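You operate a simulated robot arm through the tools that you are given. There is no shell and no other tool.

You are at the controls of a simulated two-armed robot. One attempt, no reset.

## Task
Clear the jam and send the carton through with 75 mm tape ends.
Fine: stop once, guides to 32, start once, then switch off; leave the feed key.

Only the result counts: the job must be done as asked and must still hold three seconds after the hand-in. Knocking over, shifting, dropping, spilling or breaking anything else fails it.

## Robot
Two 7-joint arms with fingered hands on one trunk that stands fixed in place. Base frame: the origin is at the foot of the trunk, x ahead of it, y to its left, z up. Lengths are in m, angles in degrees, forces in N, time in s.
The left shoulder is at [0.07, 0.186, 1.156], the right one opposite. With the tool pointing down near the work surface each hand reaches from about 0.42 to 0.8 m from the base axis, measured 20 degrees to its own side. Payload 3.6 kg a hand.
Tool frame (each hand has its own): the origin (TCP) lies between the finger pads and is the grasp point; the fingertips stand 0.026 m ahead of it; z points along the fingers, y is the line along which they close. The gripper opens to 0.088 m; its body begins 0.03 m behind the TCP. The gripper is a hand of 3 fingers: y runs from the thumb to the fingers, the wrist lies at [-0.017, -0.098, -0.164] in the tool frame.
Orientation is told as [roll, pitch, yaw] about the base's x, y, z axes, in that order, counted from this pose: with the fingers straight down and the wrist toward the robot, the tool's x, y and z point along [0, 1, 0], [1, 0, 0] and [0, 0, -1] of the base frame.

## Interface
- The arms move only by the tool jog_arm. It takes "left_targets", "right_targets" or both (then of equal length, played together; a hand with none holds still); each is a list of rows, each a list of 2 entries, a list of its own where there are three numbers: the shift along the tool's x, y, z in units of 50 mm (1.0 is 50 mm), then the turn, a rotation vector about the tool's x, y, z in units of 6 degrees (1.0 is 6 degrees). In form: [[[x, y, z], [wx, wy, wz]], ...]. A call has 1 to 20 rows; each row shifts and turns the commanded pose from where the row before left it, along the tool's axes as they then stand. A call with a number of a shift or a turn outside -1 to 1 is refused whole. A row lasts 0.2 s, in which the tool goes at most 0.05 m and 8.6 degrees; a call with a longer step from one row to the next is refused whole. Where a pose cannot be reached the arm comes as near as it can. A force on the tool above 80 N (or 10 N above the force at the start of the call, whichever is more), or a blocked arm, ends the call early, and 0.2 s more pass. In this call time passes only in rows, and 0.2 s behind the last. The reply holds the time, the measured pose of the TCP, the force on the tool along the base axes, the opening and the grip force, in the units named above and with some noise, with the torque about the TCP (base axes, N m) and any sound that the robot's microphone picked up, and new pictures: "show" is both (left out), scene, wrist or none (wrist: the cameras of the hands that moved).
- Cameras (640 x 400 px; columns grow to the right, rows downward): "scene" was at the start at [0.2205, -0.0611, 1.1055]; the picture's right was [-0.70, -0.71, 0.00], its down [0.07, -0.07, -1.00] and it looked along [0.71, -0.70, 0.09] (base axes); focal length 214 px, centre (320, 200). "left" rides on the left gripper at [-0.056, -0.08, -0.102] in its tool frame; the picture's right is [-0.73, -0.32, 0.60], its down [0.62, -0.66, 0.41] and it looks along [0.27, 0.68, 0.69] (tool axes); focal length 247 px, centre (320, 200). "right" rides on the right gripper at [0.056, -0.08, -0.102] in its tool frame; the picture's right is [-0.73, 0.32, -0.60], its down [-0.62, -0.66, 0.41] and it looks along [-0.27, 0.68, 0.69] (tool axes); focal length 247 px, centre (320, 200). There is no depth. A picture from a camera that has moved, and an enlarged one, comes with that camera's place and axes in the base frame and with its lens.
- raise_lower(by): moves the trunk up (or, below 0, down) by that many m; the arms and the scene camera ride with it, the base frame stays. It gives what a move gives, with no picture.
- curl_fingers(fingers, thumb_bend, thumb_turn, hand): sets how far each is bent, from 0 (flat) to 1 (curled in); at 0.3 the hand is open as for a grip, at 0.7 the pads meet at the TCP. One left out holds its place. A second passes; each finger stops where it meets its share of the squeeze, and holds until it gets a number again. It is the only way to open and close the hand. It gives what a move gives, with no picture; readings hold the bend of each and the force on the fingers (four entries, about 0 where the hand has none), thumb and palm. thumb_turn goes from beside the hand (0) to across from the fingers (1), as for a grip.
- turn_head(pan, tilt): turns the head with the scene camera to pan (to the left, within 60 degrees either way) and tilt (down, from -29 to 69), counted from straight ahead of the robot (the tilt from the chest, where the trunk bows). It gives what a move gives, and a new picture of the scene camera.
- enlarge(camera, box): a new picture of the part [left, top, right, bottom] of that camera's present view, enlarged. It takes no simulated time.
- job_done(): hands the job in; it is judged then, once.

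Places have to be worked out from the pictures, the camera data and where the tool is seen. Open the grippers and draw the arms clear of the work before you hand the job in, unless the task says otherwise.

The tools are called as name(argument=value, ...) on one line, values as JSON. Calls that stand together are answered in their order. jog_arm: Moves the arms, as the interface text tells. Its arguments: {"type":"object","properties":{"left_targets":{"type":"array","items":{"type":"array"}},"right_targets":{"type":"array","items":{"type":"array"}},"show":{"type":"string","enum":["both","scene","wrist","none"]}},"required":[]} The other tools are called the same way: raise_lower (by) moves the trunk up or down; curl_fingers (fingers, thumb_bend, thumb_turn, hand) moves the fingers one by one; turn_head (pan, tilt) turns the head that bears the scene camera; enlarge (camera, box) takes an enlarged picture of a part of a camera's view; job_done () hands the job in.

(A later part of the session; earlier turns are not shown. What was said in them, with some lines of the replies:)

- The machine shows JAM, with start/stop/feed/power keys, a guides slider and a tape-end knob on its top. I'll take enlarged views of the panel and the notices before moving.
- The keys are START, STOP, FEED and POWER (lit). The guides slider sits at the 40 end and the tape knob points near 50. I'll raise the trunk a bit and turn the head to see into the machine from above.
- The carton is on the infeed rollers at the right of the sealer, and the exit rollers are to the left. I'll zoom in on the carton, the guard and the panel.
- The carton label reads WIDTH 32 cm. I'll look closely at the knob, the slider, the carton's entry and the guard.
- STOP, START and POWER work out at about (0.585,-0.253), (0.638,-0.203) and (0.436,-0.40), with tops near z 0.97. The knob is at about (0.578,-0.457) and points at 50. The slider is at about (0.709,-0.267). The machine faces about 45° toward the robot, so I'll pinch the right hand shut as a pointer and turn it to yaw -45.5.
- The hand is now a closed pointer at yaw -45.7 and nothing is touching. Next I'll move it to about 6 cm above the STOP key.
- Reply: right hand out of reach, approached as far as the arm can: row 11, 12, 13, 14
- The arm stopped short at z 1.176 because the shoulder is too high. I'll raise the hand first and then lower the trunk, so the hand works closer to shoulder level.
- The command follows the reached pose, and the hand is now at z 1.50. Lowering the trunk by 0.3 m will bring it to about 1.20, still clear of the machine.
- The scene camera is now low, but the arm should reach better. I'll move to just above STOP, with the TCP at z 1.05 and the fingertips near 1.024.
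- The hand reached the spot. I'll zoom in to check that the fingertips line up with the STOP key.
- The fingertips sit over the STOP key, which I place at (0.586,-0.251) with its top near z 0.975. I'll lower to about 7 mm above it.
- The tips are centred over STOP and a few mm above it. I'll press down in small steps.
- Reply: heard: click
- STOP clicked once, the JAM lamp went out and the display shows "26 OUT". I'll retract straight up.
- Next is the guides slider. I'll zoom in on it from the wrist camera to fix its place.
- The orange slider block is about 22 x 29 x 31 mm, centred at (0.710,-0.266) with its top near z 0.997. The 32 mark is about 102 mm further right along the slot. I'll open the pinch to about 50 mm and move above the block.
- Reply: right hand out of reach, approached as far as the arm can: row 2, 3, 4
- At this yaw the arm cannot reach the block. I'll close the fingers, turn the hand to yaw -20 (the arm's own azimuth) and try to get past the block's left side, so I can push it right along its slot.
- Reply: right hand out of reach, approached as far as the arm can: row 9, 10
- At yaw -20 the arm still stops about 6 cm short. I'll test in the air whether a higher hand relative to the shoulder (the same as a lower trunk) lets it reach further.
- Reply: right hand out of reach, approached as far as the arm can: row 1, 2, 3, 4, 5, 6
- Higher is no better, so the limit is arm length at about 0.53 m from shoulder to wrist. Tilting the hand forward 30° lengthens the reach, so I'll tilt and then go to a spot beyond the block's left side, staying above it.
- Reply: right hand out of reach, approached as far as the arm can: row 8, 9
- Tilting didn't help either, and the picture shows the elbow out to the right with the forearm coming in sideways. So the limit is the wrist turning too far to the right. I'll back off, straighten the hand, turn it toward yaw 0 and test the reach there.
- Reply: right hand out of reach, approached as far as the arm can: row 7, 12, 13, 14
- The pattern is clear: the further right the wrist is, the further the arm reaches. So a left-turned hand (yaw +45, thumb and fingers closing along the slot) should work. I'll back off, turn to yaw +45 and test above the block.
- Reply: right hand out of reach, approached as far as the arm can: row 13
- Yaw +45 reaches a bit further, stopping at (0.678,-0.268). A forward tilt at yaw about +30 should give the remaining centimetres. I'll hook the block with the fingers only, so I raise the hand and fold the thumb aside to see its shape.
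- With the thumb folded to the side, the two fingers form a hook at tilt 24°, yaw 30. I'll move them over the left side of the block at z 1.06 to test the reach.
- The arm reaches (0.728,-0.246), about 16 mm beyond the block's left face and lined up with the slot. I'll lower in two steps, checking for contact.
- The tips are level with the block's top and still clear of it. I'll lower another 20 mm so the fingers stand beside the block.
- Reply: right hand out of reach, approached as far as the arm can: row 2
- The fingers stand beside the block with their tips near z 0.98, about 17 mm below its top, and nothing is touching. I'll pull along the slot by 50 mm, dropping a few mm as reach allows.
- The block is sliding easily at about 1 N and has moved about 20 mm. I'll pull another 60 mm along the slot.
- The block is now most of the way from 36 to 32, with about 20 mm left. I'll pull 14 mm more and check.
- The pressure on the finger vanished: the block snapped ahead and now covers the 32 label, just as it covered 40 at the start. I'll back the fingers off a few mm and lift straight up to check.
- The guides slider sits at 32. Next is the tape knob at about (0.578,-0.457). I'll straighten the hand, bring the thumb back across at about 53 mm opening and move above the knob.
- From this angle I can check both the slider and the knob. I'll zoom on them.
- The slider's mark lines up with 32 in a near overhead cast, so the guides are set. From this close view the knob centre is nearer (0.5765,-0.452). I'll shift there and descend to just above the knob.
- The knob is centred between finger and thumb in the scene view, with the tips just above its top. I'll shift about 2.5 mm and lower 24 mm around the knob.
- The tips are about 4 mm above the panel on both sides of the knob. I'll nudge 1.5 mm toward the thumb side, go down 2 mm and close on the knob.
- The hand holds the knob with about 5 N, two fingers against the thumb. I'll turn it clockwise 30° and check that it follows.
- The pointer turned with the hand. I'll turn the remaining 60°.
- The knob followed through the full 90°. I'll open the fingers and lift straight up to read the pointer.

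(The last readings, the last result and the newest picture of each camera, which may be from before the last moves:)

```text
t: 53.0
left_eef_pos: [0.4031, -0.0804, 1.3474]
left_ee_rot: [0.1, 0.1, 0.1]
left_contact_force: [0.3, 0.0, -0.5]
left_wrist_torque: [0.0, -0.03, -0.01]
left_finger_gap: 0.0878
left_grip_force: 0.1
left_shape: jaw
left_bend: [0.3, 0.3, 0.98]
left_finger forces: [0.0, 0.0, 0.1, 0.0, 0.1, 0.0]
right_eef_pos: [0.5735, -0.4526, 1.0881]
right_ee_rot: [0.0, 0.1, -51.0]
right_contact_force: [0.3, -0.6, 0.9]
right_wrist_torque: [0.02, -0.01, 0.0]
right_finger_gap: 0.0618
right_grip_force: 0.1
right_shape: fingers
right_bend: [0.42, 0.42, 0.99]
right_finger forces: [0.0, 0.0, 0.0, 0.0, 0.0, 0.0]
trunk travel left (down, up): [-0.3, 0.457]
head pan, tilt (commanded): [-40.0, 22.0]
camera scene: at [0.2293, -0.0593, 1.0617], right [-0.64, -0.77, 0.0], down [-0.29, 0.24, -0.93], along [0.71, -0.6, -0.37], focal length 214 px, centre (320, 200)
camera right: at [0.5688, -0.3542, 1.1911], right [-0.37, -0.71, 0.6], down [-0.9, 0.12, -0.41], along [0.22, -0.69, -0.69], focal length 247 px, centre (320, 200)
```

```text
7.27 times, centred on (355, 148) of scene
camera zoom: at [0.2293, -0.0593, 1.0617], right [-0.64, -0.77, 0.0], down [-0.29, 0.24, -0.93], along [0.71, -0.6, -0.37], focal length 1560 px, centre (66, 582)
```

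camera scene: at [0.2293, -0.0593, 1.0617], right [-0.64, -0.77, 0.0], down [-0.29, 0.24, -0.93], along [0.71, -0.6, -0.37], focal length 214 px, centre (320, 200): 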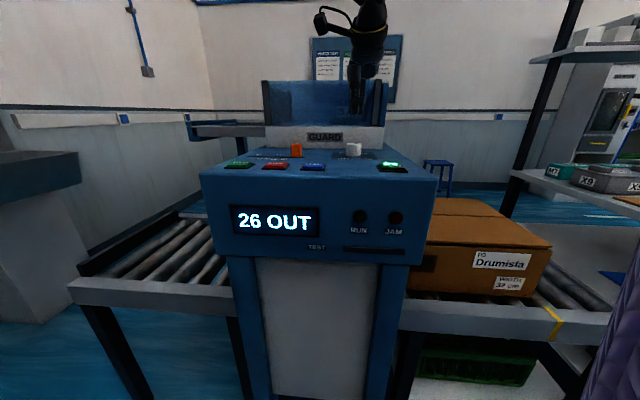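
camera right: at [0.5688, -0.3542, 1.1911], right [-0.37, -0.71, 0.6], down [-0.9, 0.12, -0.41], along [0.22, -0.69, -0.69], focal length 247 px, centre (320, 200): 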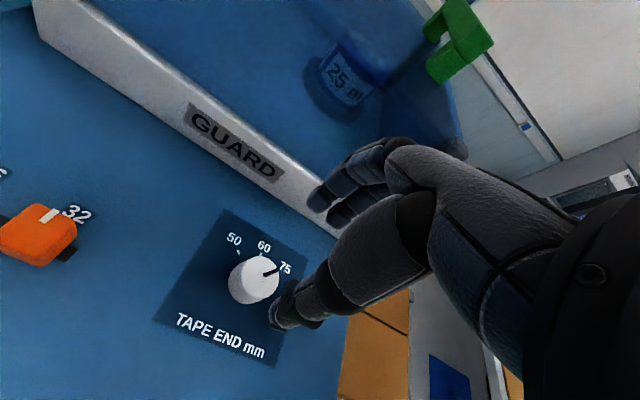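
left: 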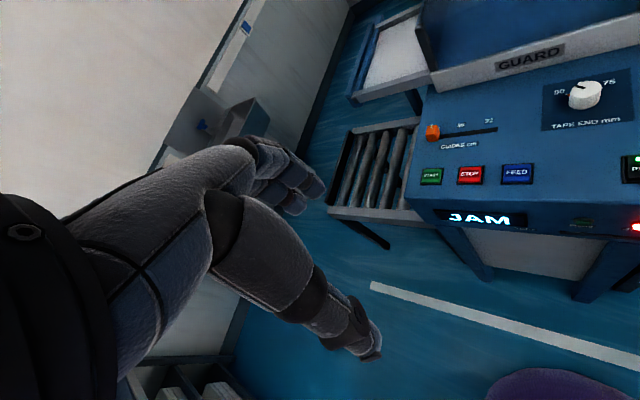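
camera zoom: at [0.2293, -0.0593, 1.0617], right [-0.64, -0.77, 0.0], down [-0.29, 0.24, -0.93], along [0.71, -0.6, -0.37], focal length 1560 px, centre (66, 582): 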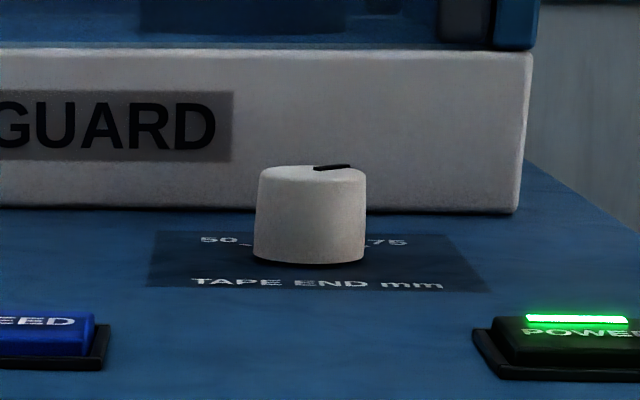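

The knob now points at 75, with the pointer azimuth about -90° and so on the tick. Next I'll close the fingers into the pointer again, turn to yaw +30 and go above START at about (0.634,-0.202).

curl_fingers(hand="right", fingers=0.7, thumb_bend=0.7, thumb_turn=1.0)

jog_arm(right_targets=[[[0, 0, -0.2], [0, 0, -0.964]], [[0, 0, -0.2], [0, 0, -0.964]], [[0, 0, 0], [0, 0, -0.964]], [[0, 0, 0], [0, 0, -0.964]], [[0, 0, 0], [0, 0, -0.964]], [[0, 0, 0], [0, 0, -0.964]], [[0, 0, 0], [0, 0, -0.964]], [[0, 0, 0], [0, 0, -0.964]], [[0, 0, 0], [0, 0, -0.964]], [[0, 0, 0], [0, 0, -0.964]], [[0, 0, 0], [0, 0, -0.964]], [[0, 0, 0], [0, 0, -0.964]], [[0, 0, 0], [0, 0, -0.964]], [[0, 0, 0], [0, 0, -0.964]], [[0.623, 0.592, 0.15], [0, 0, 0]], [[0.623, 0.592, 0.15], [0, 0, 0]], [[0.623, 0.592, 0.15], [0, 0, 0]], [[0.623, 0.592, 0.15], [0, 0, 0]], [[0.623, 0.592, 0.15], [0, 0, 0]], [[0.623, 0.592, 0.15], [0, 0, 0]]], show="both")

enlarge(camera="scene", box=[190, 80, 310, 180])

enlarge(camera="right", box=[180, 150, 400, 330])

```text
t: 54.0
left_eef_pos: [0.4052, -0.0802, 1.3469]
left_ee_rot: [0.0, -0.1, 0.0]
left_contact_force: [-0.6, -0.1, 0.5]
left_wrist_torque: [-0.03, -0.02, 0.01]
left_finger_gap: 0.0876
left_grip_force: 0.1
left_shape: jaw
left_bend: [0.3, 0.3, 0.98]
left_finger forces: [0.1, 0.1, 0.0, 0.1, 0.1, 0.1]
right_eef_pos: [0.5743, -0.4519, 1.0876]
right_ee_rot: [-0.1, 0.1, -51.0]
right_contact_force: [0.4, 0.4, 0.2]
right_wrist_torque: [-0.02, 0.03, -0.01]
right_finger_gap: 0.0038
right_grip_force: 0.0
right_shape: fingers
right_bend: [0.7, 0.7, 1.0]
right_finger forces: [0.0, 0.1, 0.1, 0.0, 0.1, 0.0]
trunk travel left (down, up): [-0.3, 0.457]
head pan, tilt (commanded): [-40.0, 22.0]
```

```text
t: 58.2
left_eef_pos: [0.4048, -0.08, 1.3466]
left_ee_rot: [-0.1, 0.1, 0.1]
left_contact_force: [-1.1, -0.1, -0.1]
left_wrist_torque: [0.01, 0.01, -0.03]
left_finger_gap: 0.0878
left_grip_force: 0.1
left_shape: jaw
left_bend: [0.3, 0.3, 0.98]
left_finger forces: [0.0, 0.0, 0.0, 0.0, 0.0, 0.0]
right_eef_pos: [0.6371, -0.2002, 1.0627]
right_ee_rot: [0.1, 0.0, 29.9]
right_contact_force: [0.0, 0.6, -0.4]
right_wrist_torque: [0.0, 0.0, -0.02]
right_finger_gap: 0.0037
right_grip_force: 0.0
right_shape: fingers
right_bend: [0.7, 0.7, 1.0]
right_finger forces: [0.0, 0.0, 0.0, 0.0, 0.1, 0.0]
trunk travel left (down, up): [-0.3, 0.457]
head pan, tilt (commanded): [-40.0, 22.0]
camera scene: at [0.2301, -0.059, 1.0615], right [-0.64, -0.77, 0.0], down [-0.29, 0.24, -0.93], along [0.71, -0.6, -0.37], focal length 214 px, centre (320, 200)
camera right: at [0.5408, -0.1912, 1.1653], right [0.64, -0.48, 0.6], down [-0.27, -0.87, -0.41], along [0.72, 0.1, -0.69], focal length 247 px, centre (320, 200)
```

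scene: 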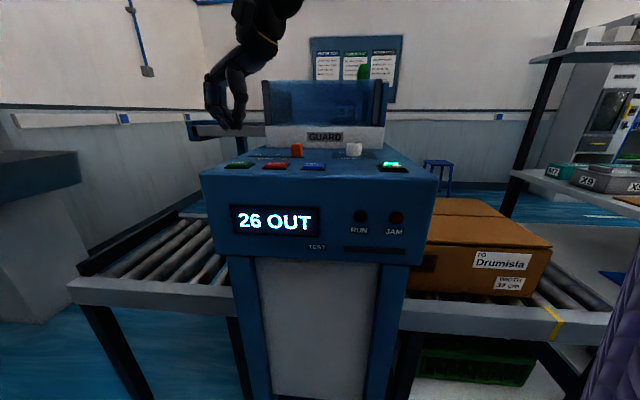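
right: 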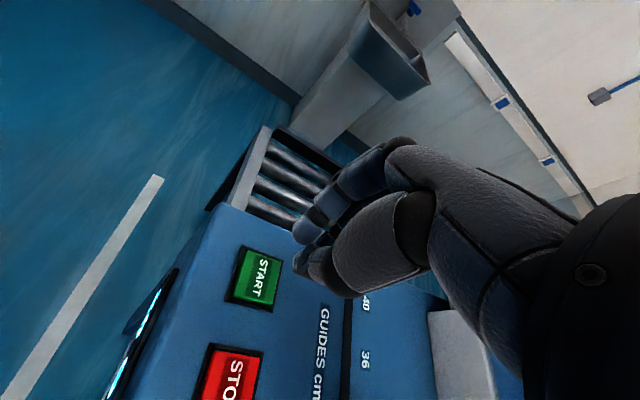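

```text
4.00 times, centred on (250, 130) of scene
camera zoom: at [0.2301, -0.059, 1.0615], right [-0.64, -0.77, 0.0], down [-0.29, 0.24, -0.93], along [0.71, -0.6, -0.37], focal length 858 px, centre (600, 480)
```

zoom: 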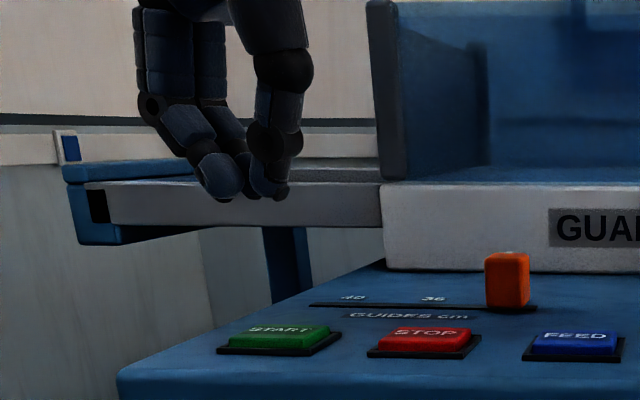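

```text
2.22 times, centred on (290, 240) of right
camera zoom: at [0.5408, -0.1912, 1.1653], right [0.64, -0.48, 0.6], down [-0.27, -0.87, -0.41], along [0.72, 0.1, -0.69], focal length 549 px, centre (387, 111)
```

zoom: 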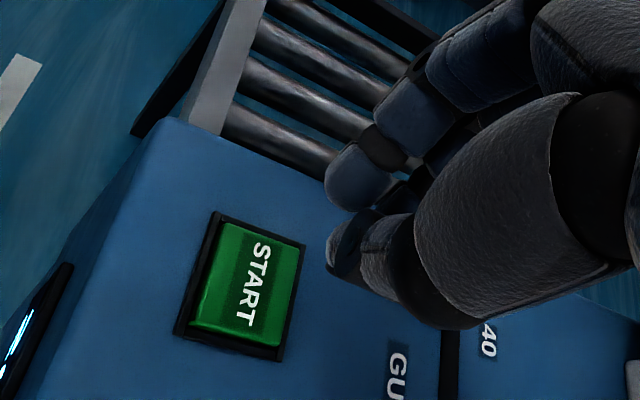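

The hand is over START at (0.635,-0.2015). I'll lower to about 8 mm above the key and check alignment.

jog_arm(right_targets=[[[0, -0.065, 0.5], [0, 0, 0]], [[0, 0, 0.54], [0, 0, 0]]], show="none")

enlarge(camera="scene", box=[190, 80, 310, 180])

enlarge(camera="right", box=[180, 150, 400, 330])

```text
t: 58.8
left_eef_pos: [0.4055, -0.0808, 1.3471]
left_ee_rot: [0.1, 0.2, 0.2]
left_contact_force: [-0.5, -0.1, -0.1]
left_wrist_torque: [0.02, -0.02, -0.02]
left_finger_gap: 0.0876
left_grip_force: 0.0
left_shape: jaw
left_bend: [0.3, 0.3, 0.98]
left_finger forces: [0.1, 0.1, 0.0, 0.0, 0.1, 0.0]
right_eef_pos: [0.6337, -0.2034, 1.0106]
right_ee_rot: [0.0, 0.0, 30.0]
right_contact_force: [0.0, -0.3, -0.2]
right_wrist_torque: [-0.01, 0.01, 0.03]
right_finger_gap: 0.0035
right_grip_force: 0.1
right_shape: fingers
right_bend: [0.7, 0.7, 1.0]
right_finger forces: [0.0, 0.0, 0.0, 0.0, 0.0, 0.0]
trunk travel left (down, up): [-0.3, 0.457]
head pan, tilt (commanded): [-40.0, 22.0]
```

```text
4.00 times, centred on (250, 130) of scene
camera zoom: at [0.2296, -0.0596, 1.0616], right [-0.64, -0.77, 0.0], down [-0.29, 0.24, -0.93], along [0.71, -0.6, -0.38], focal length 858 px, centre (600, 480)
```

zoom: 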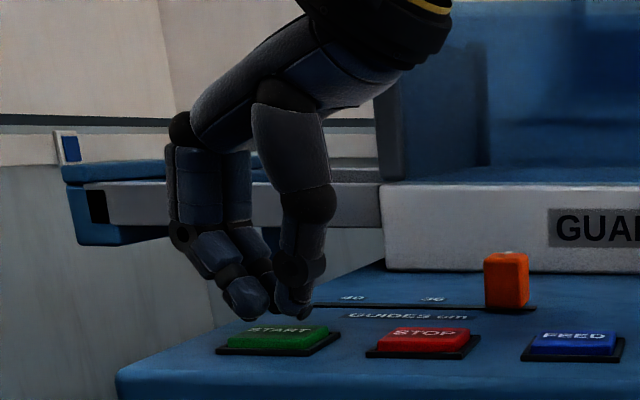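

```text
2.22 times, centred on (290, 240) of right
camera zoom: at [0.5366, -0.1938, 1.1131], right [0.64, -0.48, 0.6], down [-0.27, -0.87, -0.41], along [0.72, 0.11, -0.69], focal length 549 px, centre (387, 111)
```

zoom: 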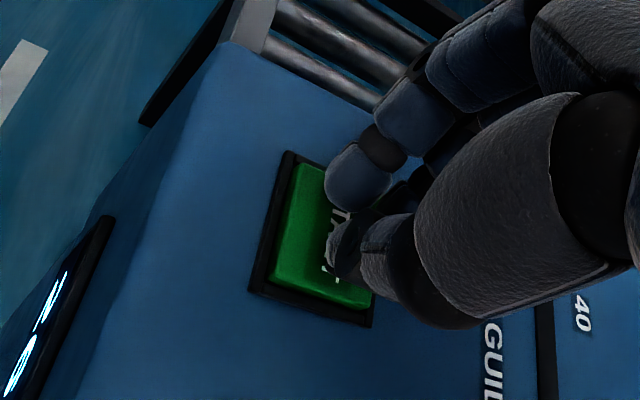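

The tips are centred over START and a few mm above it. I'll press down 10 mm in small steps.

jog_arm(right_targets=[[[0, 0, 0.1], [0, 0, 0]], [[0, 0, 0.1], [0, 0, 0]]], show="scene")

```text
t: 59.4
left_eef_pos: [0.4038, -0.0822, 1.3462]
left_ee_rot: [0.0, 0.1, 0.2]
left_contact_force: [0.2, 1.1, 0.9]
left_wrist_torque: [-0.01, 0.01, 0.02]
left_finger_gap: 0.0874
left_grip_force: 0.1
left_shape: jaw
left_bend: [0.3, 0.3, 0.98]
left_finger forces: [0.0, 0.0, 0.0, 0.0, 0.0, 0.0]
right_eef_pos: [0.6333, -0.2029, 1.0011]
right_ee_rot: [0.0, -0.2, 30.0]
right_contact_force: [-1.0, -0.6, 2.8]
right_wrist_torque: [-0.02, 0.0, 0.0]
right_finger_gap: 0.0035
right_grip_force: 1.2
right_shape: fingers
right_bend: [0.7, 0.7, 1.0]
right_finger forces: [0.1, 0.1, 0.0, 0.1, 2.1, 0.0]
trunk travel left (down, up): [-0.3, 0.457]
head pan, tilt (commanded): [-40.0, 22.0]
heard: click
camera scene: at [0.2292, -0.0593, 1.0618], right [-0.64, -0.77, 0.0], down [-0.29, 0.24, -0.93], along [0.71, -0.6, -0.37], focal length 214 px, centre (320, 200)
```

scene: 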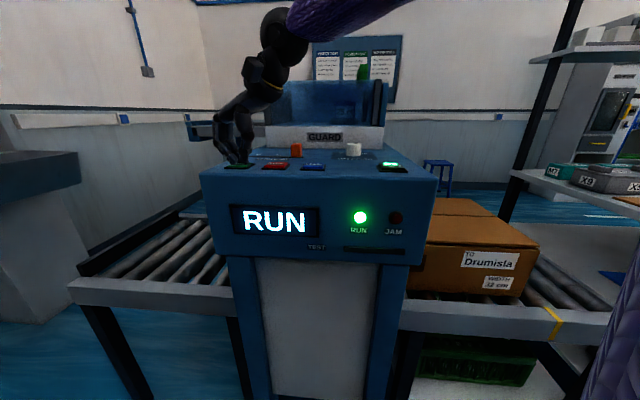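

The machine shows RUN after one click and the carton is moving in. I'll lift the hand straight off the key.

jog_arm(right_targets=[[[0, 0, -0.5], [0, 0, 0]], [[0, 0, -0.7], [0, 0, 0]], [[0, 0, -0.8], [0, 0, 0]]], show="scene")

```text
t: 60.2
left_eef_pos: [0.4045, -0.0804, 1.3477]
left_ee_rot: [0.0, 0.0, 0.2]
left_contact_force: [0.0, -0.4, 0.3]
left_wrist_torque: [0.01, -0.01, -0.03]
left_finger_gap: 0.0877
left_grip_force: 0.1
left_shape: jaw
left_bend: [0.3, 0.3, 0.98]
left_finger forces: [0.0, 0.1, 0.0, 0.1, 0.0, 0.0]
right_eef_pos: [0.631, -0.2017, 1.1024]
right_ee_rot: [0.0, 0.1, 30.0]
right_contact_force: [-0.1, 1.0, -0.8]
right_wrist_torque: [0.02, 0.01, -0.01]
right_finger_gap: 0.0033
right_grip_force: 0.1
right_shape: fingers
right_bend: [0.7, 0.7, 1.0]
right_finger forces: [0.0, 0.0, 0.0, 0.0, 0.1, 0.0]
trunk travel left (down, up): [-0.3, 0.457]
head pan, tilt (commanded): [-40.0, 22.0]
camera scene: at [0.229, -0.0592, 1.0618], right [-0.64, -0.77, 0.0], down [-0.29, 0.24, -0.93], along [0.71, -0.6, -0.37], focal length 214 px, centre (320, 200)
```

scene: 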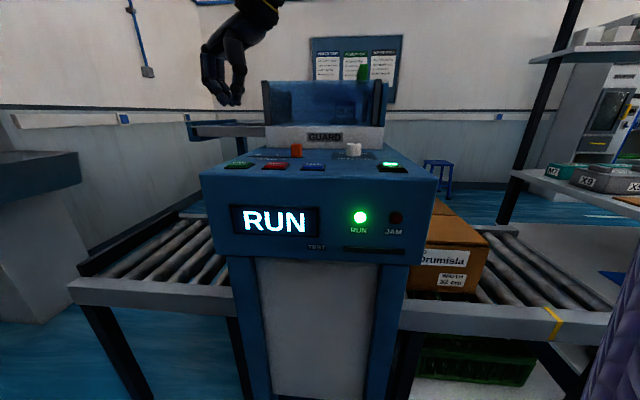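

The carton is feeding through. While it runs I'll carry the hand, well above the panel, to over the POWER key near (0.434,-0.403).

jog_arm(right_targets=[[[-0.214, -0.774, 0], [0, 0, 0]], [[-0.214, -0.774, 0], [0, 0, 0]], [[-0.214, -0.774, 0], [0, 0, 0]], [[-0.214, -0.774, 0], [0, 0, 0]], [[-0.214, -0.774, 0], [0, 0, 0]], [[-0.214, -0.774, 0], [0, 0, 0]], [[-0.214, -0.774, 0], [0, 0, 0]], [[0, 0, 0], [0, 0, -0.83]], [[0, 0, 0], [0, 0, -0.83]]], show="both")

```text
t: 62.2
left_eef_pos: [0.4043, -0.0814, 1.3465]
left_ee_rot: [-0.1, 0.0, 0.1]
left_contact_force: [-0.3, 0.5, -0.4]
left_wrist_torque: [0.01, -0.03, 0.03]
left_finger_gap: 0.0877
left_grip_force: 0.1
left_shape: jaw
left_bend: [0.3, 0.3, 0.98]
left_finger forces: [0.0, 0.1, 0.0, 0.0, 0.0, 0.1]
right_eef_pos: [0.4365, -0.4023, 1.1024]
right_ee_rot: [0.0, 0.1, 39.9]
right_contact_force: [0.2, -1.0, 0.0]
right_wrist_torque: [0.03, -0.01, -0.01]
right_finger_gap: 0.0035
right_grip_force: 0.0
right_shape: fingers
right_bend: [0.7, 0.7, 1.0]
right_finger forces: [0.0, 0.0, 0.0, 0.1, 0.0, 0.0]
trunk travel left (down, up): [-0.3, 0.457]
head pan, tilt (commanded): [-40.0, 22.0]
camera scene: at [0.2294, -0.0597, 1.0616], right [-0.64, -0.77, 0.0], down [-0.29, 0.24, -0.93], along [0.71, -0.6, -0.37], focal length 214 px, centre (320, 200)
camera right: at [0.3396, -0.4101, 1.2056], right [0.72, -0.36, 0.6], down [-0.11, -0.91, -0.41], along [0.69, 0.23, -0.69], focal length 247 px, centre (320, 200)
```

scene: 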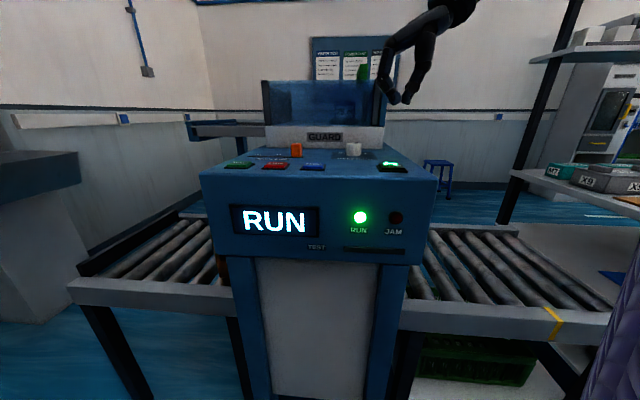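
right: 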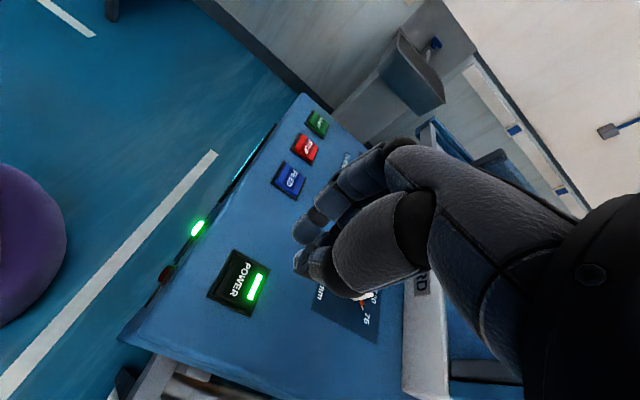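

The carton is emerging on the left side. I'll locate POWER precisely from the wrist view while the machine runs.

enlarge(camera="right", box=[190, 220, 350, 340])

jog_arm(right_targets=[[[0, 0, 0], [0, 0, 0]], [[0, 0, 0], [0, 0, 0]], [[0, 0, 0], [0, 0, 0]], [[0, 0, 0], [0, 0, 0]], [[0, 0, 0], [0, 0, 0]]], show="scene")

```text
3.33 times, centred on (270, 280) of right
camera zoom: at [0.3396, -0.4101, 1.2056], right [0.72, -0.36, 0.6], down [-0.11, -0.91, -0.41], along [0.69, 0.23, -0.69], focal length 823 px, centre (487, -67)
```

zoom: 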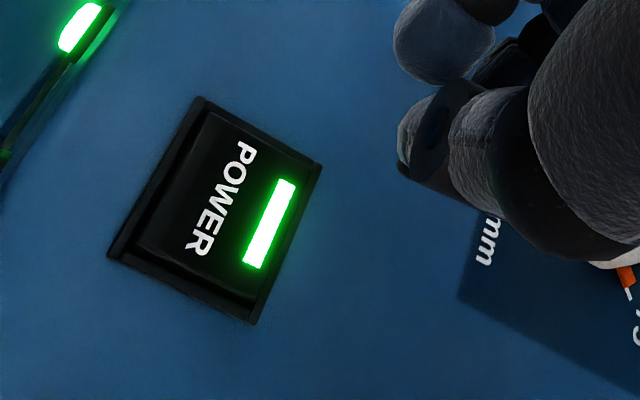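

```text
t: 63.4
left_eef_pos: [0.4049, -0.0818, 1.3474]
left_ee_rot: [0.0, 0.0, 0.2]
left_contact_force: [0.1, 0.7, -0.1]
left_wrist_torque: [-0.04, -0.01, 0.01]
left_finger_gap: 0.0877
left_grip_force: 0.1
left_shape: jaw
left_bend: [0.3, 0.3, 0.98]
left_finger forces: [0.0, 0.1, 0.0, 0.0, 0.0, 0.0]
right_eef_pos: [0.4358, -0.4027, 1.1031]
right_ee_rot: [0.0, 0.1, 39.9]
right_contact_force: [-0.2, 0.1, 0.5]
right_wrist_torque: [0.03, -0.02, 0.0]
right_finger_gap: 0.0034
right_grip_force: 0.0
right_shape: fingers
right_bend: [0.7, 0.7, 1.0]
right_finger forces: [0.0, 0.0, 0.0, 0.1, 0.0, 0.0]
trunk travel left (down, up): [-0.3, 0.457]
head pan, tilt (commanded): [-40.0, 22.0]
camera scene: at [0.2295, -0.0595, 1.0616], right [-0.64, -0.77, 0.0], down [-0.29, 0.24, -0.93], along [0.71, -0.6, -0.37], focal length 214 px, centre (320, 200)
```

scene: 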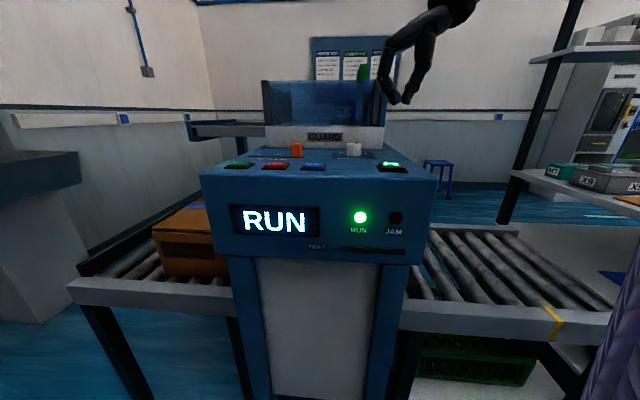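

The carton is coming out on the left with RUN still lit. I place POWER at (0.4366,-0.400). I'll wait for the run to end.

jog_arm(right_targets=[[[0, 0, 0], [0, 0, 0]], [[0, 0, 0], [0, 0, 0]], [[0, 0, 0], [0, 0, 0]], [[0, 0, 0], [0, 0, 0]], [[0, 0, 0], [0, 0, 0]], [[0, 0, 0], [0, 0, 0]], [[0, 0, 0], [0, 0, 0]], [[0, 0, 0], [0, 0, 0]], [[0, 0, 0], [0, 0, 0]], [[0, 0, 0], [0, 0, 0]]], show="scene")

```text
t: 65.6
left_eef_pos: [0.4047, -0.0813, 1.3466]
left_ee_rot: [0.0, 0.1, 0.2]
left_contact_force: [0.0, -0.2, -0.2]
left_wrist_torque: [0.01, 0.01, -0.01]
left_finger_gap: 0.0877
left_grip_force: 0.1
left_shape: jaw
left_bend: [0.3, 0.3, 0.98]
left_finger forces: [0.0, 0.0, 0.0, 0.0, 0.1, 0.0]
right_eef_pos: [0.4359, -0.4022, 1.1026]
right_ee_rot: [0.0, -0.1, 39.9]
right_contact_force: [-0.5, 0.7, -0.4]
right_wrist_torque: [-0.01, 0.01, 0.0]
right_finger_gap: 0.0031
right_grip_force: 0.1
right_shape: fingers
right_bend: [0.7, 0.7, 1.0]
right_finger forces: [0.1, 0.0, 0.0, 0.0, 0.0, 0.1]
trunk travel left (down, up): [-0.3, 0.457]
head pan, tilt (commanded): [-40.0, 22.0]
camera scene: at [0.2295, -0.0595, 1.0616], right [-0.64, -0.77, 0.0], down [-0.29, 0.24, -0.93], along [0.71, -0.6, -0.37], focal length 214 px, centre (320, 200)
```

scene: 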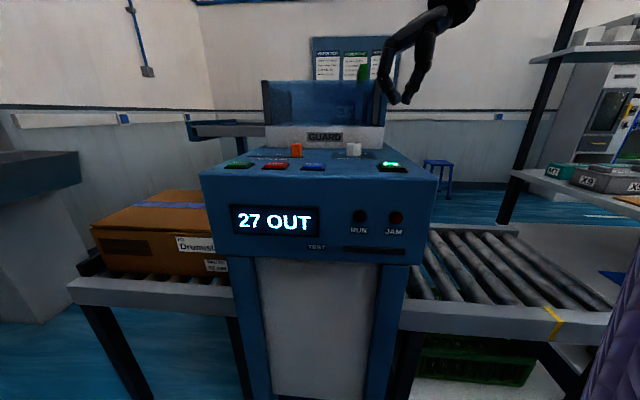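

The display reads "27 OUT" and RUN is off, and the taped carton lies on the outfeed. I'll zoom to confirm before switching off.

enlarge(camera="scene", box=[60, 160, 260, 300])

jog_arm(right_targets=[[[0.03, 0.03, 0], [0, 0, 0]], [[0, 0, 0.6], [0, 0, 0]], [[0, 0, 0.6], [0, 0, 0]], [[0, 0, 0.6], [0, 0, 0]]], show="both")

enlarge(camera="scene", box=[330, 100, 450, 190])

enlarge(camera="right", box=[190, 150, 390, 330])

```text
2.86 times, centred on (160, 230) of scene
camera zoom: at [0.2295, -0.0595, 1.0616], right [-0.64, -0.77, 0.0], down [-0.29, 0.24, -0.93], along [0.71, -0.6, -0.37], focal length 613 px, centre (777, 114)
```

zoom: 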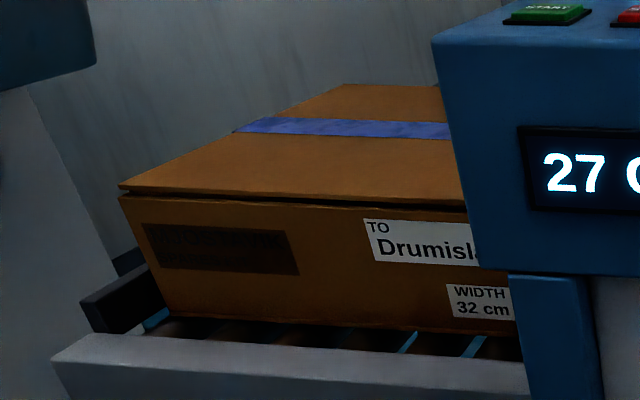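

```text
t: 66.6
left_eef_pos: [0.4053, -0.0817, 1.3469]
left_ee_rot: [-0.1, 0.1, 0.1]
left_contact_force: [0.7, -0.3, 0.4]
left_wrist_torque: [0.03, -0.01, -0.01]
left_finger_gap: 0.0876
left_grip_force: 0.1
left_shape: jaw
left_bend: [0.3, 0.3, 0.98]
left_finger forces: [0.0, 0.1, 0.0, 0.0, 0.1, 0.0]
right_eef_pos: [0.4367, -0.3991, 1.0129]
right_ee_rot: [0.0, 0.0, 39.9]
right_contact_force: [-0.2, -0.6, -0.9]
right_wrist_torque: [0.01, -0.04, 0.01]
right_finger_gap: 0.0035
right_grip_force: 0.0
right_shape: fingers
right_bend: [0.7, 0.7, 1.0]
right_finger forces: [0.0, 0.1, 0.1, 0.1, 0.0, 0.1]
trunk travel left (down, up): [-0.3, 0.457]
head pan, tilt (commanded): [-40.0, 22.0]
camera scene: at [0.2297, -0.0597, 1.0616], right [-0.64, -0.77, 0.0], down [-0.29, 0.24, -0.93], along [0.71, -0.6, -0.38], focal length 214 px, centre (320, 200)
camera right: at [0.3405, -0.4084, 1.1151], right [0.72, -0.36, 0.6], down [-0.11, -0.91, -0.41], along [0.69, 0.23, -0.69], focal length 247 px, centre (320, 200)
```

scene: 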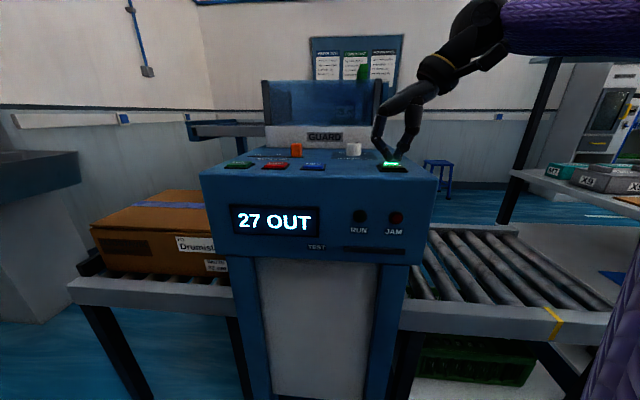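
right: 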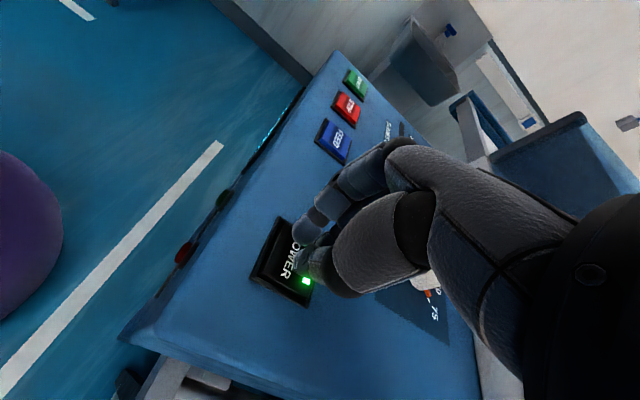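

```text
4.44 times, centred on (390, 145) of scene
camera zoom: at [0.2297, -0.0597, 1.0616], right [-0.64, -0.77, 0.0], down [-0.29, 0.24, -0.93], along [0.71, -0.6, -0.38], focal length 953 px, centre (9, 444)
```

zoom: 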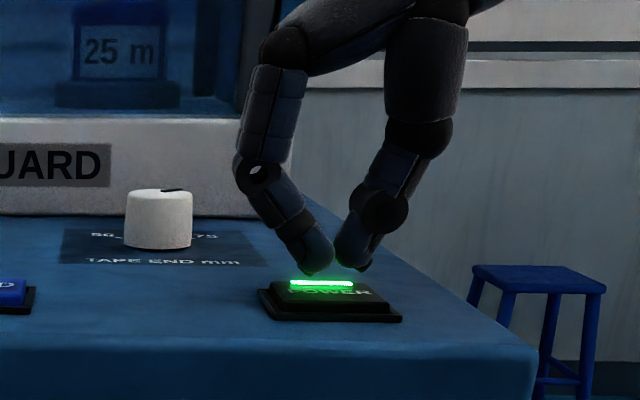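

```text
2.22 times, centred on (290, 240) of right
camera zoom: at [0.3405, -0.4084, 1.1151], right [0.72, -0.36, 0.6], down [-0.11, -0.91, -0.41], along [0.69, 0.23, -0.69], focal length 549 px, centre (387, 111)
```

zoom: 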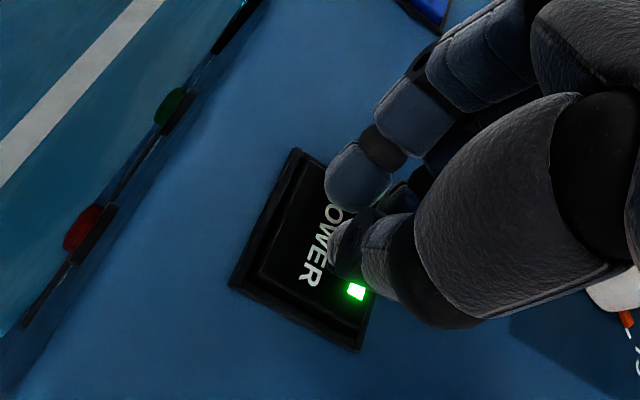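

The tips are over POWER and a few mm above it, and the carton has come to rest taped. I'll press POWER in small steps.

jog_arm(right_targets=[[[0, 0, 0.11], [0, 0, 0]], [[0, 0, 0.11], [0, 0, 0]]], show="scene")

```text
t: 67.2
left_eef_pos: [0.4043, -0.0799, 1.3471]
left_ee_rot: [-0.1, 0.0, 0.1]
left_contact_force: [1.4, 0.1, 0.2]
left_wrist_torque: [0.0, -0.01, 0.02]
left_finger_gap: 0.0877
left_grip_force: 0.0
left_shape: jaw
left_bend: [0.3, 0.3, 0.98]
left_finger forces: [0.0, 0.0, 0.0, 0.0, 0.0, 0.1]
right_eef_pos: [0.4366, -0.4004, 1.002]
right_ee_rot: [-0.2, 0.0, 39.8]
right_contact_force: [-0.3, -0.7, 1.9]
right_wrist_torque: [-0.08, -0.01, -0.02]
right_finger_gap: 0.003
right_grip_force: 1.3
right_shape: fingers
right_bend: [0.7, 0.7, 1.0]
right_finger forces: [0.2, 0.0, 0.0, 0.0, 2.2, 0.1]
trunk travel left (down, up): [-0.3, 0.457]
head pan, tilt (commanded): [-40.0, 22.0]
heard: click
camera scene: at [0.2292, -0.0593, 1.0618], right [-0.64, -0.77, 0.0], down [-0.29, 0.24, -0.93], along [0.71, -0.6, -0.37], focal length 214 px, centre (320, 200)
```

scene: 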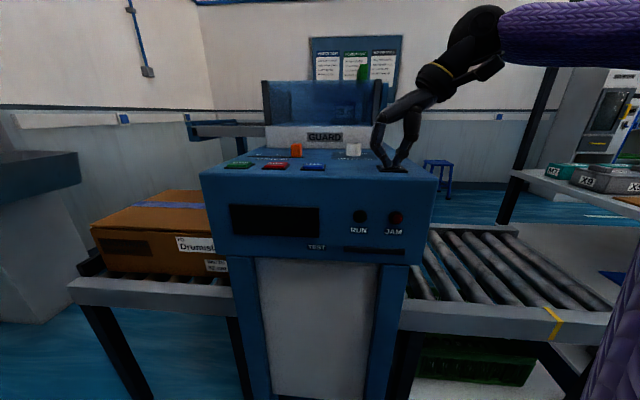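

POWER clicked once and the display and lamps went dark. I'll lift straight up, draw the arm clear and open the hand.

jog_arm(right_targets=[[[0, 0, -0.5], [0, 0, 0]], [[0, 0, -0.8], [0, 0, 0]], [[0, 0, -0.8], [0, 0, 0]], [[0, -0.2, -0.8], [0, 0, 0]], [[0, -0.3, -0.8], [0, 0, 0]], [[0, -0.3, -0.8], [0, 0, 0]]], show="scene")

curl_fingers(hand="right", fingers=0.3, thumb_bend=0.3, thumb_turn=1.0)

enlarge(camera="scene", box=[190, 120, 440, 280])

enlarge(camera="right", box=[100, 60, 420, 380])

```text
t: 68.6
left_eef_pos: [0.4028, -0.0812, 1.3478]
left_ee_rot: [0.0, -0.1, 0.3]
left_contact_force: [-1.2, 0.3, 0.2]
left_wrist_torque: [0.06, 0.0, 0.02]
left_finger_gap: 0.0877
left_grip_force: 0.1
left_shape: jaw
left_bend: [0.3, 0.3, 0.98]
left_finger forces: [0.0, 0.0, 0.0, 0.0, 0.0, 0.1]
right_eef_pos: [0.4059, -0.4263, 1.2281]
right_ee_rot: [0.1, 0.1, 39.9]
right_contact_force: [1.2, 0.0, 1.0]
right_wrist_torque: [0.01, 0.0, 0.02]
right_finger_gap: 0.0034
right_grip_force: 0.1
right_shape: fingers
right_bend: [0.7, 0.7, 1.0]
right_finger forces: [0.0, 0.0, 0.0, 0.1, 0.0, 0.1]
trunk travel left (down, up): [-0.3, 0.457]
head pan, tilt (commanded): [-40.0, 22.0]
camera scene: at [0.2291, -0.0592, 1.0618], right [-0.64, -0.77, 0.0], down [-0.29, 0.24, -0.93], along [0.71, -0.6, -0.37], focal length 214 px, centre (320, 200)
```

scene: 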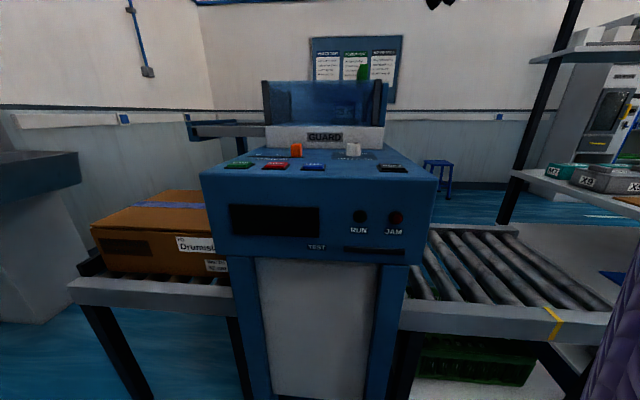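

```text
t: 69.6
left_eef_pos: [0.4046, -0.081, 1.3464]
left_ee_rot: [0.1, 0.0, 0.2]
left_contact_force: [0.1, -0.4, -0.3]
left_wrist_torque: [-0.03, 0.05, -0.01]
left_finger_gap: 0.0877
left_grip_force: 0.1
left_shape: jaw
left_bend: [0.3, 0.3, 0.98]
left_finger forces: [0.0, 0.1, 0.0, 0.0, 0.0, 0.1]
right_eef_pos: [0.4067, -0.4262, 1.2258]
right_ee_rot: [0.0, 0.0, 39.9]
right_contact_force: [0.6, 0.9, -1.0]
right_wrist_torque: [0.02, 0.03, -0.02]
right_finger_gap: 0.0881
right_grip_force: 0.1
right_shape: fingers
right_bend: [0.3, 0.3, 0.98]
right_finger forces: [0.1, 0.0, 0.0, 0.1, 0.0, 0.1]
trunk travel left (down, up): [-0.3, 0.457]
head pan, tilt (commanded): [-40.0, 22.0]
```

```text
2.50 times, centred on (315, 200) of scene
camera zoom: at [0.2295, -0.0595, 1.0616], right [-0.64, -0.77, 0.0], down [-0.29, 0.24, -0.93], along [0.71, -0.6, -0.37], focal length 536 px, centre (332, 200)
```

zoom: 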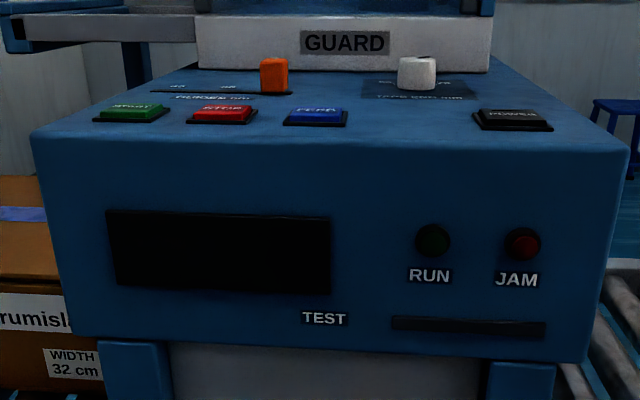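

```text
1.25 times, centred on (260, 220) of right
camera zoom: at [0.3108, -0.4341, 1.3294], right [0.72, -0.36, 0.6], down [-0.11, -0.9, -0.41], along [0.69, 0.23, -0.69], focal length 309 px, centre (395, 175)
```

zoom: 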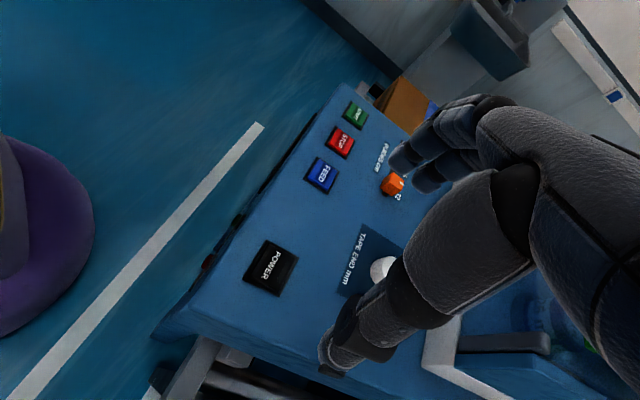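

The machine is dark, the slider is at 32, the knob is at 75 and the carton is on the outfeed. I'll rotate the right hand back to yaw 0 and return it near its starting place, so it is well clear.

jog_arm(right_targets=[[[0, -0.3, -0.4], [0, 0, 0.83]], [[0, -0.3, -0.2], [0, 0, 0.83]], [[0, -0.3, 0], [0, 0, 0.83]], [[0, -0.2, 0], [0, 0, 0.83]], [[0, 0, 0], [0, 0, 0.83]], [[0, 0, 0], [0, 0, 0.83]], [[0, 0, 0], [0, 0, 0.83]], [[0, 0, 0], [0, 0, 0.83]]], show="both")

turn_head(pan=-20, tilt=22)

```text
t: 71.4
left_eef_pos: [0.4048, -0.0809, 1.3473]
left_ee_rot: [0.0, 0.0, 0.1]
left_contact_force: [0.7, -0.7, -0.3]
left_wrist_torque: [0.01, 0.03, 0.02]
left_finger_gap: 0.0877
left_grip_force: 0.1
left_shape: jaw
left_bend: [0.3, 0.3, 0.98]
left_finger forces: [0.0, 0.1, 0.0, 0.0, 0.1, 0.1]
right_eef_pos: [0.3598, -0.4555, 1.2566]
right_ee_rot: [0.0, 0.0, -0.1]
right_contact_force: [-0.3, 0.0, 0.1]
right_wrist_torque: [-0.02, 0.02, 0.04]
right_finger_gap: 0.0879
right_grip_force: 0.0
right_shape: fingers
right_bend: [0.3, 0.3, 0.98]
right_finger forces: [0.0, 0.1, 0.0, 0.0, 0.0, 0.0]
trunk travel left (down, up): [-0.3, 0.457]
head pan, tilt (commanded): [-40.0, 22.0]
camera scene: at [0.2294, -0.0593, 1.0617], right [-0.64, -0.77, 0.0], down [-0.29, 0.24, -0.93], along [0.71, -0.6, -0.37], focal length 214 px, centre (320, 200)
camera right: at [0.2807, -0.3988, 1.3589], right [0.32, -0.73, 0.6], down [-0.67, -0.62, -0.41], along [0.68, -0.27, -0.69], focal length 247 px, centre (320, 200)
```

scene: 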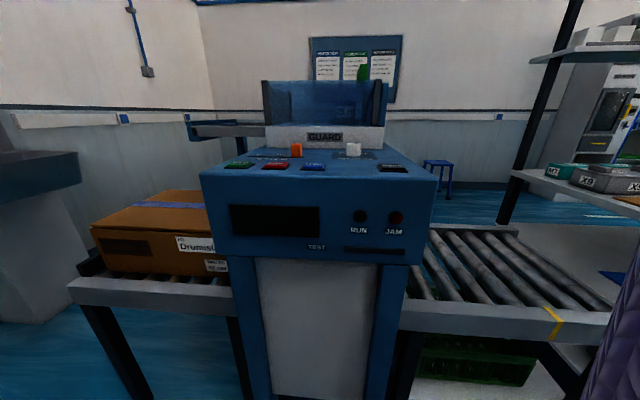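
right: 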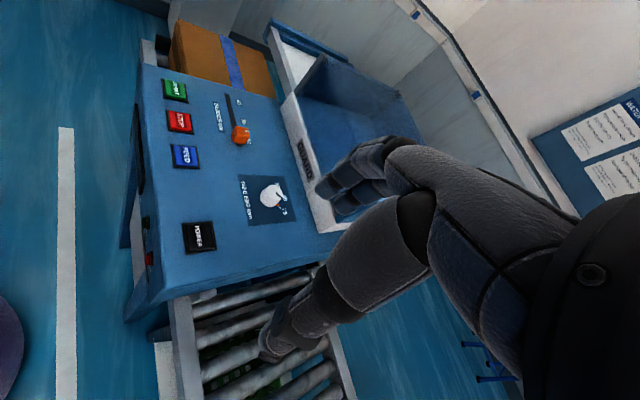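

```text
t: 72.2
left_eef_pos: [0.4035, -0.0808, 1.346]
left_ee_rot: [0.0, 0.1, 0.0]
left_contact_force: [0.2, -0.1, 1.0]
left_wrist_torque: [-0.01, 0.01, 0.03]
left_finger_gap: 0.0875
left_grip_force: 0.0
left_shape: jaw
left_bend: [0.3, 0.3, 0.98]
left_finger forces: [0.0, 0.1, 0.0, 0.0, 0.0, 0.1]
right_eef_pos: [0.3598, -0.4562, 1.2563]
right_ee_rot: [0.1, 0.0, 0.0]
right_contact_force: [0.4, 0.0, 0.2]
right_wrist_torque: [0.04, -0.01, -0.03]
right_finger_gap: 0.088
right_grip_force: 0.2
right_shape: fingers
right_bend: [0.3, 0.3, 0.98]
right_finger forces: [0.0, 0.1, 0.0, 0.1, 0.0, 0.0]
trunk travel left (down, up): [-0.3, 0.457]
head pan, tilt (commanded): [-20.0, 22.0]
camera scene: at [0.2455, -0.0316, 1.0616], right [-0.34, -0.94, 0.0], down [-0.35, 0.13, -0.93], along [0.87, -0.32, -0.37], focal length 214 px, centre (320, 200)
```

scene: 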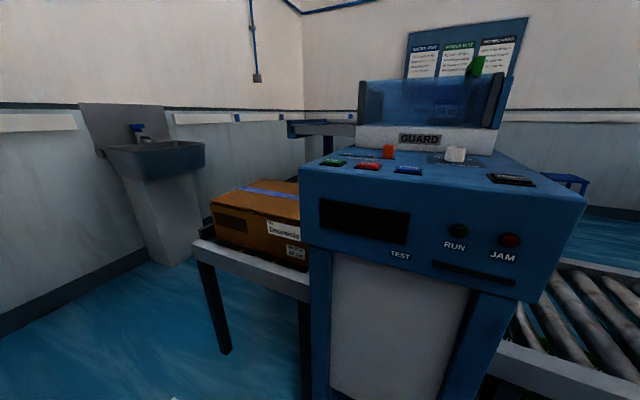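

The carton is taped and at rest on the outfeed, and the machine is dark. The controls are set, both hands are open, and both arms are clear of the work. I'm handing the job in.

job_done()

```text
The job is handed in.
```

The jam is cleared and the carton has gone through. It lies taped and at rest on the left-hand rollers, and the machine is switched off. I have handed the job in but have no verdict back.

- **Stop:** pressed once. The JAM lamp went out and the display read "26 OUT".
- **Guides:** moved from 40 to 32, matching the carton's 32 cm width label.
- **Tape ends:** knob turned from 50 to 75 before starting. I checked the pointer against the 75 mark but did not measure the tape on the carton.
- **Start:** pressed once. The machine ran, and the display went to "27 OUT" when it finished.
- **Power:** pressed once after the run ended. The display and lamps went dark.
- **Feed key:** not touched.

I saw nothing else knocked or moved. Both hands are open and clear of the machine.
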